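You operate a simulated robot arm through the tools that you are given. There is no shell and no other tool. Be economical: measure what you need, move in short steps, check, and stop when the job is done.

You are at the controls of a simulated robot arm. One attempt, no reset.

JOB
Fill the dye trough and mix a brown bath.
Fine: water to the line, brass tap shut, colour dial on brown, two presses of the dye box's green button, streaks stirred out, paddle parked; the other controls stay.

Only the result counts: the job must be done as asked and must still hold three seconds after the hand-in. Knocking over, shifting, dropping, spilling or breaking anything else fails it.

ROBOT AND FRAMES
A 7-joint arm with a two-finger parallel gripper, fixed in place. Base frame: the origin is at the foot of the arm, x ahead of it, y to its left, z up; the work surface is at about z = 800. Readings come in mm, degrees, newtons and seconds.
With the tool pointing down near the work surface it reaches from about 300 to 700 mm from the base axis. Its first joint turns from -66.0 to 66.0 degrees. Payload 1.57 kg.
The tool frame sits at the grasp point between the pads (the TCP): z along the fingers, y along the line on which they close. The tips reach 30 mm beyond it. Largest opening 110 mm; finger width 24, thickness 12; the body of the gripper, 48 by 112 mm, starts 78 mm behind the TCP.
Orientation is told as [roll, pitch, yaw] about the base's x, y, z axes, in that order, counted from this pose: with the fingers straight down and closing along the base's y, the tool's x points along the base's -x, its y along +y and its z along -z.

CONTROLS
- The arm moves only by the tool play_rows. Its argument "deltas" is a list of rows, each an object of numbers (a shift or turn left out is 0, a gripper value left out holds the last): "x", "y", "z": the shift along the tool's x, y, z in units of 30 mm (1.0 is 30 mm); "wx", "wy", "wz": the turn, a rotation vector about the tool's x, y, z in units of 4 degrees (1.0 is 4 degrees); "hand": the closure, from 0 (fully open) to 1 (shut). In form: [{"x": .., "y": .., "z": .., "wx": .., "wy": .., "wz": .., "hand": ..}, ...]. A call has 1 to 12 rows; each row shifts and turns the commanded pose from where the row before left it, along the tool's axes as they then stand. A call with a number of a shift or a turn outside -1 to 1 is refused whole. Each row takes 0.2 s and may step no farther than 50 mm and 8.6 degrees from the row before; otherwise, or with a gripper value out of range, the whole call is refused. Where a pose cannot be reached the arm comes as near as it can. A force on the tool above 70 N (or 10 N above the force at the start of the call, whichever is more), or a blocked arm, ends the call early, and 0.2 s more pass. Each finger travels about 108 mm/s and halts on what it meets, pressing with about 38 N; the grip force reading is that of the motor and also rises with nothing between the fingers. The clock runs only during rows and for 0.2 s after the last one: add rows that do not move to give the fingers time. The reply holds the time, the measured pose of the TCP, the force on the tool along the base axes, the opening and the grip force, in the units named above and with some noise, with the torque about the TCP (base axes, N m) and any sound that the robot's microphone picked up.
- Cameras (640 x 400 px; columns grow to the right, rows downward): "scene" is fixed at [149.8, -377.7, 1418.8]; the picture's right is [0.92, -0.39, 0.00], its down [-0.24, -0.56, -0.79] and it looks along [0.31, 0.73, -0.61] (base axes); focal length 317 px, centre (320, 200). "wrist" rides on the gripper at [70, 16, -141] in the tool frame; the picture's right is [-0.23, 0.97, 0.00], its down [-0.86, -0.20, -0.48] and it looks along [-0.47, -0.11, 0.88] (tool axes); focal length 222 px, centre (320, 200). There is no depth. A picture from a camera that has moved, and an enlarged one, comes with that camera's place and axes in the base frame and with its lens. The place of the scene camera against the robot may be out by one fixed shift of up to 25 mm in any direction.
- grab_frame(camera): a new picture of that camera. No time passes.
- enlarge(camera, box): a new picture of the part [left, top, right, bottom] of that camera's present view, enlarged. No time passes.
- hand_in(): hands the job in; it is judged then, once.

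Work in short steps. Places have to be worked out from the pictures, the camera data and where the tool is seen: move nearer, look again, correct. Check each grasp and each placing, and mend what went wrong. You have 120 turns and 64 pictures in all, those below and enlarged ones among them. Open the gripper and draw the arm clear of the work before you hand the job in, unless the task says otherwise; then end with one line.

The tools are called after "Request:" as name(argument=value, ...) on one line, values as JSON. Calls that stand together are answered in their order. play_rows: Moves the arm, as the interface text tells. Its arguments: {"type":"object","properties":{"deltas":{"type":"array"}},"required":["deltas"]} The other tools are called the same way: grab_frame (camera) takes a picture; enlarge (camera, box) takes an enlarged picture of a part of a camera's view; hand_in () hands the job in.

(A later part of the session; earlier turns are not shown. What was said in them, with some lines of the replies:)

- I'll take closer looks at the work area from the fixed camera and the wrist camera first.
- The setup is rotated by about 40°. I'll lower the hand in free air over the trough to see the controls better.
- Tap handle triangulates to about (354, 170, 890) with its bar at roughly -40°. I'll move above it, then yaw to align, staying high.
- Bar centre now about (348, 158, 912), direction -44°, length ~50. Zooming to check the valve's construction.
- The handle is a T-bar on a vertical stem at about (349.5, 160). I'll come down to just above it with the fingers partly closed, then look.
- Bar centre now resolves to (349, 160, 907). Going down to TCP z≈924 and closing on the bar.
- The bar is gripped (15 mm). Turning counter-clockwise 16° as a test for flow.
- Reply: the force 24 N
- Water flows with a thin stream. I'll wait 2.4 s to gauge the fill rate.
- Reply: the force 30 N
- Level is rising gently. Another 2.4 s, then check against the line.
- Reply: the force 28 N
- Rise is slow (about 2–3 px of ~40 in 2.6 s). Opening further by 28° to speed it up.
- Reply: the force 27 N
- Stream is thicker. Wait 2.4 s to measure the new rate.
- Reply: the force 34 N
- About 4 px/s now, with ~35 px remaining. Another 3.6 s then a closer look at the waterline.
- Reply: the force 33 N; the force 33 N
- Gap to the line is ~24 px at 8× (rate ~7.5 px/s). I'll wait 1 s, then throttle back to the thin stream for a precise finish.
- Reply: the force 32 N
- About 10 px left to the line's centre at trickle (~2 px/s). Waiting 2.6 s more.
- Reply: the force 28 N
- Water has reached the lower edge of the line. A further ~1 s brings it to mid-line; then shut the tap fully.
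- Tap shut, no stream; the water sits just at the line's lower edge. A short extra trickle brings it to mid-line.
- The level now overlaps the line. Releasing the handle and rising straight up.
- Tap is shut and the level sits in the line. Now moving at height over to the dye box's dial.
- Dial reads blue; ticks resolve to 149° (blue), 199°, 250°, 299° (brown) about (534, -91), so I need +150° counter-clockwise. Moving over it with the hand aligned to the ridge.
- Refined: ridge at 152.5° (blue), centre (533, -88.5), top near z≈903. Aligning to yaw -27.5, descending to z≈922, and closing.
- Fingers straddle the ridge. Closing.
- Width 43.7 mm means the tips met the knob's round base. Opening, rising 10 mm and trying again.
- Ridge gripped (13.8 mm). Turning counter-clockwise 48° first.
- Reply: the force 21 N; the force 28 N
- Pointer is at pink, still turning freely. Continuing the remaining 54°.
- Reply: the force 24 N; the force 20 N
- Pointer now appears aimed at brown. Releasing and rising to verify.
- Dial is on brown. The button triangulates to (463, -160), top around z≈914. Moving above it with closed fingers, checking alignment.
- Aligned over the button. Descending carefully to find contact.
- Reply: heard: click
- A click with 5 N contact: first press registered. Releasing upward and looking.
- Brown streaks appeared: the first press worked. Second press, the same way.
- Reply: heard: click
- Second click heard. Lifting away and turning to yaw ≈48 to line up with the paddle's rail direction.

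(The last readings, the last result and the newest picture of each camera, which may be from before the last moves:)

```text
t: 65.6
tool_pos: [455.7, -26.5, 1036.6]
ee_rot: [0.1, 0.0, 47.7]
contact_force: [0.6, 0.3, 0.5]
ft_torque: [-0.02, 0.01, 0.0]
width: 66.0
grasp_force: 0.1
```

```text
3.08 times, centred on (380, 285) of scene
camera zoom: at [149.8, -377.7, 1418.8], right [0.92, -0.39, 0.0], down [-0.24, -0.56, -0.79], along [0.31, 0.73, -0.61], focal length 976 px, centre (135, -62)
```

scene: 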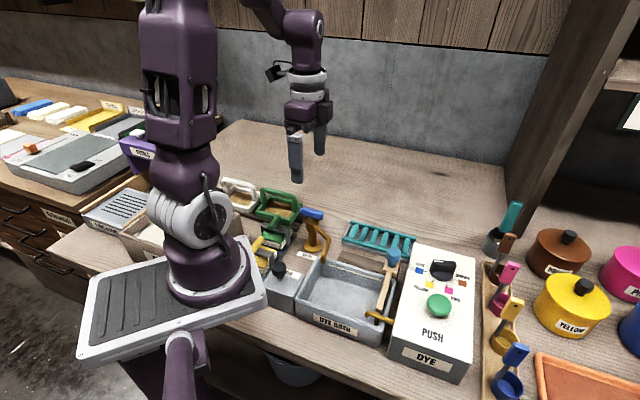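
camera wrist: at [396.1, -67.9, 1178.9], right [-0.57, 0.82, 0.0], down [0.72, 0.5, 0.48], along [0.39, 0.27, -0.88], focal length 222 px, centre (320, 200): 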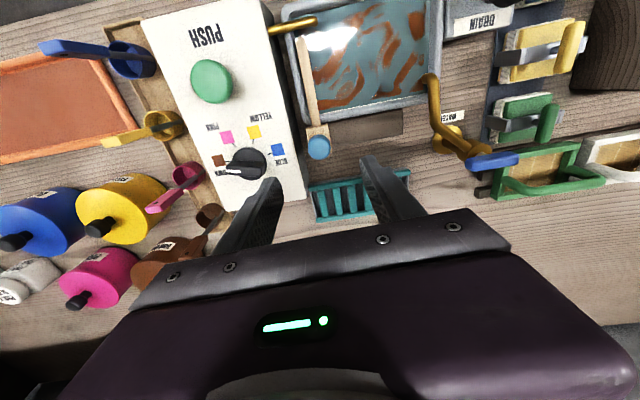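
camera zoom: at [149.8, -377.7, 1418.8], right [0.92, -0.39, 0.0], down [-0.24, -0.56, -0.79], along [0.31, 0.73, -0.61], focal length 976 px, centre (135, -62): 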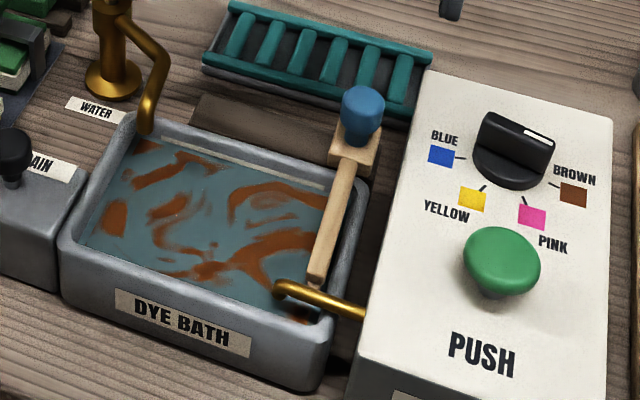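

Knob confirmed at about (456.5, -27, 908). Zooming in on the paddle mechanism.

Request:
enlarge(camera="wrist", box=[260, 0, 420, 190])

Request:
enlarge(camera="scene", box=[350, 235, 430, 345])

```text
2.11 times, centred on (340, 95) of wrist
camera zoom: at [396.1, -67.9, 1178.9], right [-0.57, 0.82, 0.0], down [0.72, 0.5, 0.48], along [0.39, 0.27, -0.88], focal length 468 px, centre (278, 421)
```

zoom: 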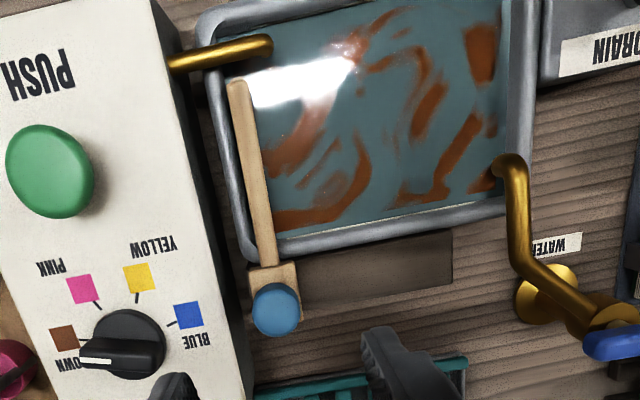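

```text
3.64 times, centred on (390, 290) of scene
camera zoom: at [149.8, -377.7, 1418.8], right [0.92, -0.39, 0.0], down [-0.24, -0.56, -0.79], along [0.31, 0.73, -0.61], focal length 1153 px, centre (66, -127)
```

zoom: 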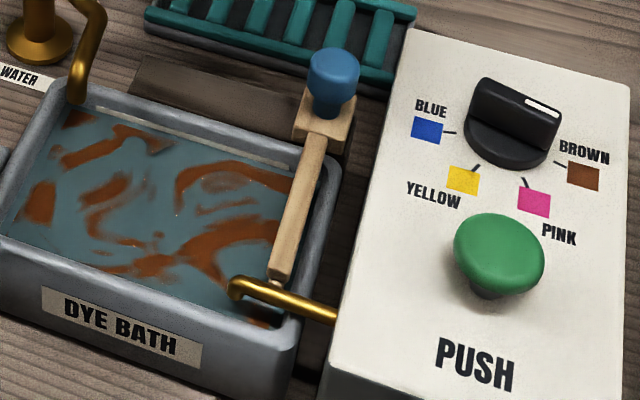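

The block slides on the brown rail behind the trough, parked at its right end (direction ≈136°, usable travel ≈90–100 mm). Descending on the knob to z≈930 and gripping.

Request:
play_rows(deltas=[{"wz": 0.43, "y": -0.03, "hand": 0.56}, {"z": 0.9}, {"z": 0.9}, {"z": 0.9}, {"z": 0.85}, {}])

Request:
enlarge(camera="scene", box=[350, 200, 450, 300])

```text
t: 67.0
tool_pos: [455.6, -27.1, 929.3]
ee_rot: [0.1, 0.0, 45.8]
contact_force: [-0.4, -0.7, 0.1]
ft_torque: [0.02, -0.01, 0.0]
width: 48.4
grasp_force: 0.1
```

```text
4.00 times, centred on (400, 250) of scene
camera zoom: at [149.8, -377.7, 1418.8], right [0.92, -0.39, 0.0], down [-0.24, -0.56, -0.79], along [0.31, 0.73, -0.61], focal length 1268 px, centre (0, 0)
```

zoom: 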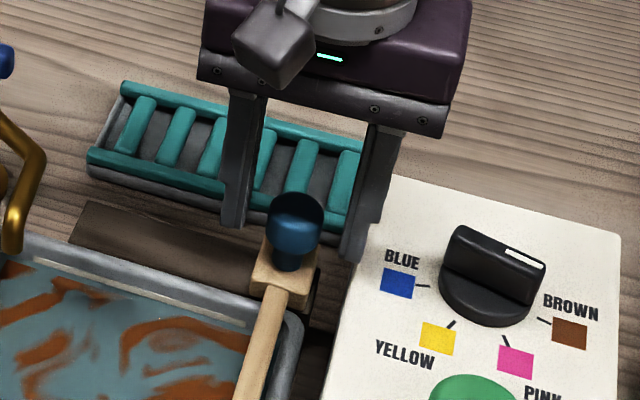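

Fingers straddle the knob. Closing on it.

Request:
play_rows(deltas=[{"hand": 0.75}, {"hand": 0.85}, {}, {}])

```text
t: 68.0
tool_pos: [455.3, -26.9, 930.1]
ee_rot: [0.0, 0.0, 45.8]
contact_force: [1.2, 0.1, -5.7]
ft_torque: [0.06, -0.08, -0.03]
width: 27.3
grasp_force: 37.3
```

Knob held (27 mm). Sliding 27 mm along the rail as a test.

Request:
play_rows(deltas=[{"y": 0.3}, {"y": 0.3}, {"y": 0.3}, {}])

Request:
enlarge(camera="scene", box=[300, 220, 440, 330])

```text
t: 69.0
tool_pos: [436.2, -8.5, 929.2]
ee_rot: [-0.1, 0.0, 46.0]
contact_force: [-3.2, -2.4, 26.1]
ft_torque: [-0.32, 0.25, 0.1]
width: 27.2
grasp_force: 37.8
```

```text
3.64 times, centred on (370, 275) of scene
camera zoom: at [149.4, -377.7, 1418.8], right [0.92, -0.39, 0.0], down [-0.24, -0.56, -0.79], along [0.31, 0.73, -0.61], focal length 1153 px, centre (138, -73)
```

zoom: 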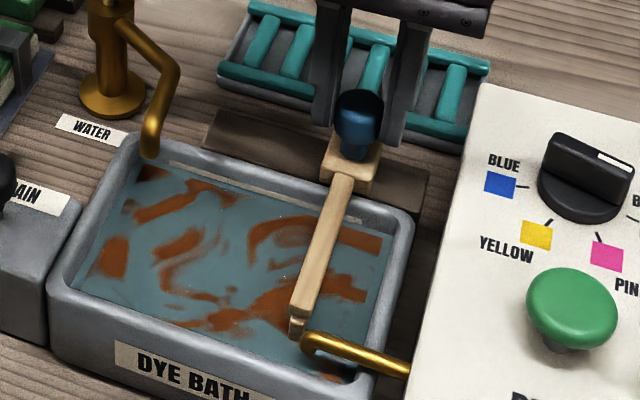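

Slides freely. Continuing another 50 mm.

Request:
play_rows(deltas=[{"y": 0.35}, {"y": 0.35}, {"y": 0.35}, {"y": 0.35}, {"y": 0.3}, {}])

Request:
enlarge(camera="scene", box=[300, 220, 440, 330])

```text
t: 70.4
tool_pos: [400.5, 27.0, 930.1]
ee_rot: [0.0, 0.0, 45.9]
contact_force: [3.2, 1.6, 25.6]
ft_torque: [0.3, -0.42, 0.06]
width: 27.6
grasp_force: 38.4
```

```text
3.64 times, centred on (370, 275) of scene
camera zoom: at [149.5, -377.7, 1418.8], right [0.92, -0.39, 0.0], down [-0.24, -0.56, -0.79], along [0.31, 0.73, -0.61], focal length 1153 px, centre (138, -73)
```

zoom: 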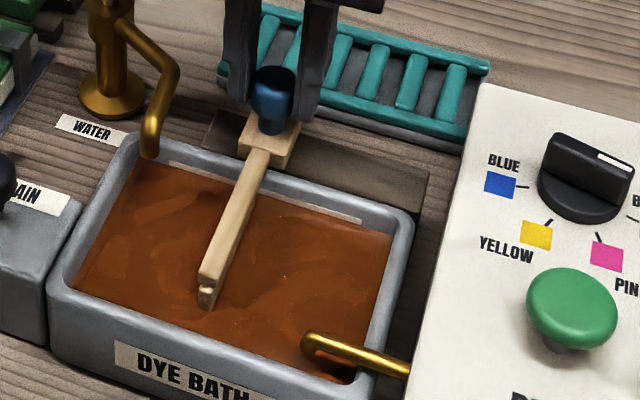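

Stirring works well; faint streaks remain. Doing more strokes within the travel.

Request:
play_rows(deltas=[{"y": 0.3}, {"y": -0.4}, {"y": -0.4}, {"y": -0.4}, {"y": -0.4}, {"y": -0.4}, {"y": -0.4}, {"y": 0.4}, {"y": 0.4}, {"y": 0.4}, {"y": 0.4}, {"y": 0.4}])

Request:
play_rows(deltas=[{"y": 0.3}, {"y": -0.4}, {"y": -0.4}, {"y": -0.4}, {"y": -0.4}, {"y": -0.4}, {"y": -0.4}, {"y": 0.4}, {"y": 0.4}, {"y": 0.4}, {"y": 0.4}, {"y": 0.4}])

Request:
enlarge(camera="scene", box=[300, 220, 440, 330])

```text
t: 73.0
tool_pos: [401.3, 25.6, 930.0]
ee_rot: [0.0, 0.1, 45.9]
contact_force: [6.0, 5.6, 3.2]
ft_torque: [0.0, 0.22, 0.1]
width: 27.5
grasp_force: 38.1
```

```text
t: 75.6
tool_pos: [403.4, 23.2, 929.2]
ee_rot: [0.0, 0.0, 45.9]
contact_force: [0.1, -0.1, 13.2]
ft_torque: [-0.36, 0.5, 0.01]
width: 27.5
grasp_force: 37.7
```

```text
3.64 times, centred on (370, 275) of scene
camera zoom: at [149.7, -377.7, 1418.8], right [0.92, -0.39, 0.0], down [-0.24, -0.56, -0.79], along [0.31, 0.73, -0.61], focal length 1153 px, centre (138, -73)
```

zoom: 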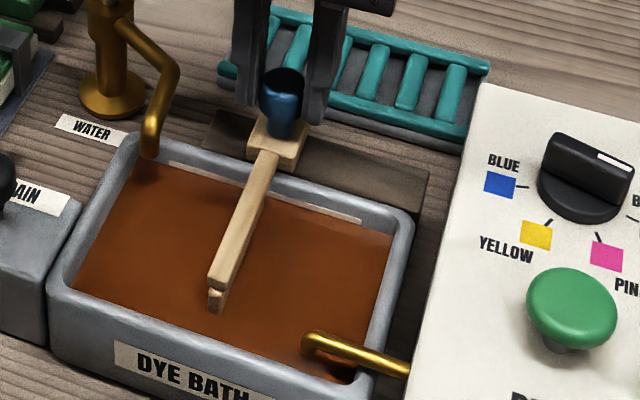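

Bath is uniform brown. One last return stroke back to the original park position.

Request:
play_rows(deltas=[{"y": -0.3}, {"y": -0.3}, {"y": -0.3}, {"y": -0.3}, {"y": -0.3}, {"y": -0.3}, {"y": -0.3}, {"y": -0.3}, {"y": -0.03}, {}, {}])

Request:
enlarge(camera="scene", box=[350, 235, 430, 345])

```text
t: 78.0
tool_pos: [455.0, -28.9, 929.0]
ee_rot: [0.1, 0.1, 45.9]
contact_force: [-10.8, 3.2, -8.7]
ft_torque: [0.09, 0.4, -0.07]
width: 27.4
grasp_force: 38.0
```

```text
3.64 times, centred on (390, 290) of scene
camera zoom: at [149.6, -377.6, 1418.8], right [0.92, -0.39, 0.0], down [-0.24, -0.56, -0.79], along [0.31, 0.73, -0.61], focal length 1153 px, centre (66, -127)
```

zoom: 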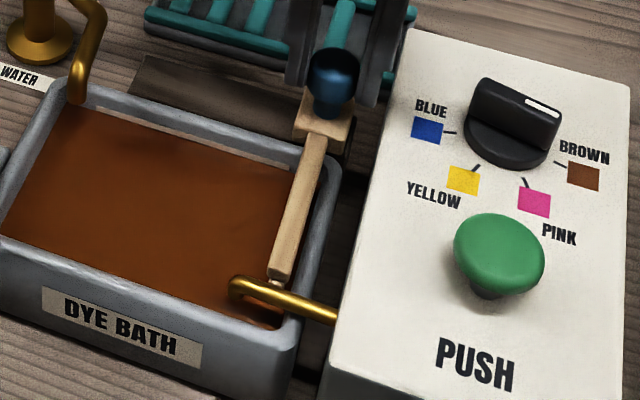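

Paddle matches its original parked picture. Releasing, rising clear and checking everything.

Request:
play_rows(deltas=[{"hand": 0.7}, {"hand": 0.56}, {}, {"z": -0.5}, {"z": -0.9}, {"z": -0.9}, {"z": -0.9}, {"z": -0.9}, {"z": -0.9}, {"z": -0.9}, {"hand": 0}, {}])

Request:
enlarge(camera="scene", box=[260, 180, 500, 340])

Request:
enlarge(camera="scene", box=[315, 255, 395, 305])

Request:
grab_frame(camera="scene")

```text
t: 80.6
tool_pos: [456.8, -28.7, 1107.0]
ee_rot: [-0.1, 0.0, 45.9]
contact_force: [0.3, 0.3, -0.2]
ft_torque: [0.0, 0.01, 0.01]
width: 110.0
grasp_force: 0.0
```

```text
2.50 times, centred on (380, 260) of scene
camera zoom: at [149.8, -377.7, 1418.8], right [0.92, -0.39, 0.0], down [-0.24, -0.56, -0.79], along [0.31, 0.73, -0.61], focal length 793 px, centre (170, 50)
```

zoom: 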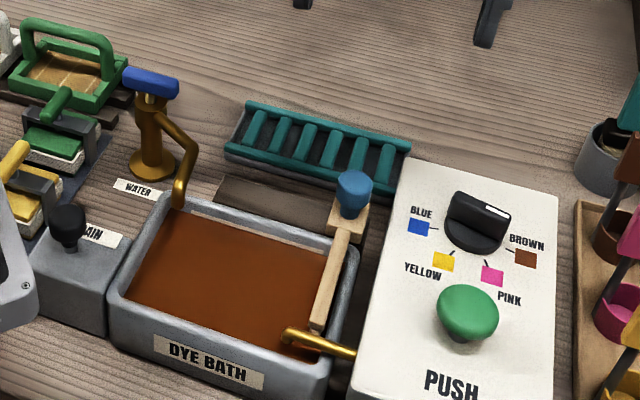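

```text
8.00 times, centred on (355, 280) of scene
camera zoom: at [149.8, -377.7, 1418.8], right [0.92, -0.39, 0.0], down [-0.24, -0.56, -0.79], along [0.31, 0.73, -0.61], focal length 2537 px, centre (40, -440)
```

zoom: 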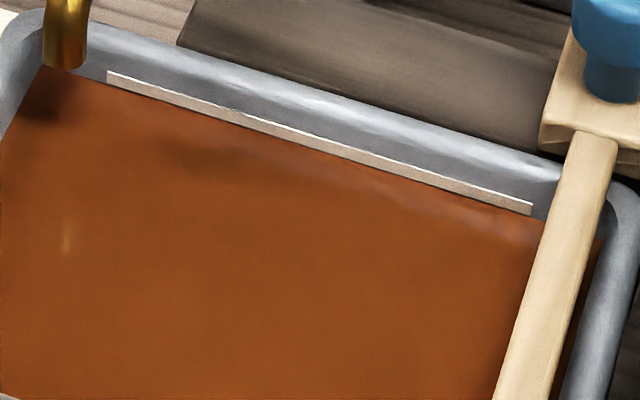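

```text
13 pictures are left
```

scene: 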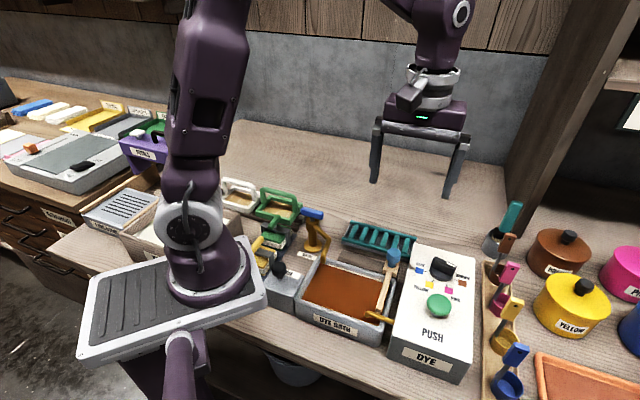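

All conditions check out in the pictures: level in the line, tap shut, dial on brown, uniform brown bath, paddle parked, hand open and clear. Handing in.

Request:
hand_in()

```text
The job is handed in.
```

The job is handed in: the trough is filled to the line, the tap is shut, the dial is on brown with two presses of the green button, the streaks are stirred out and the paddle is parked.
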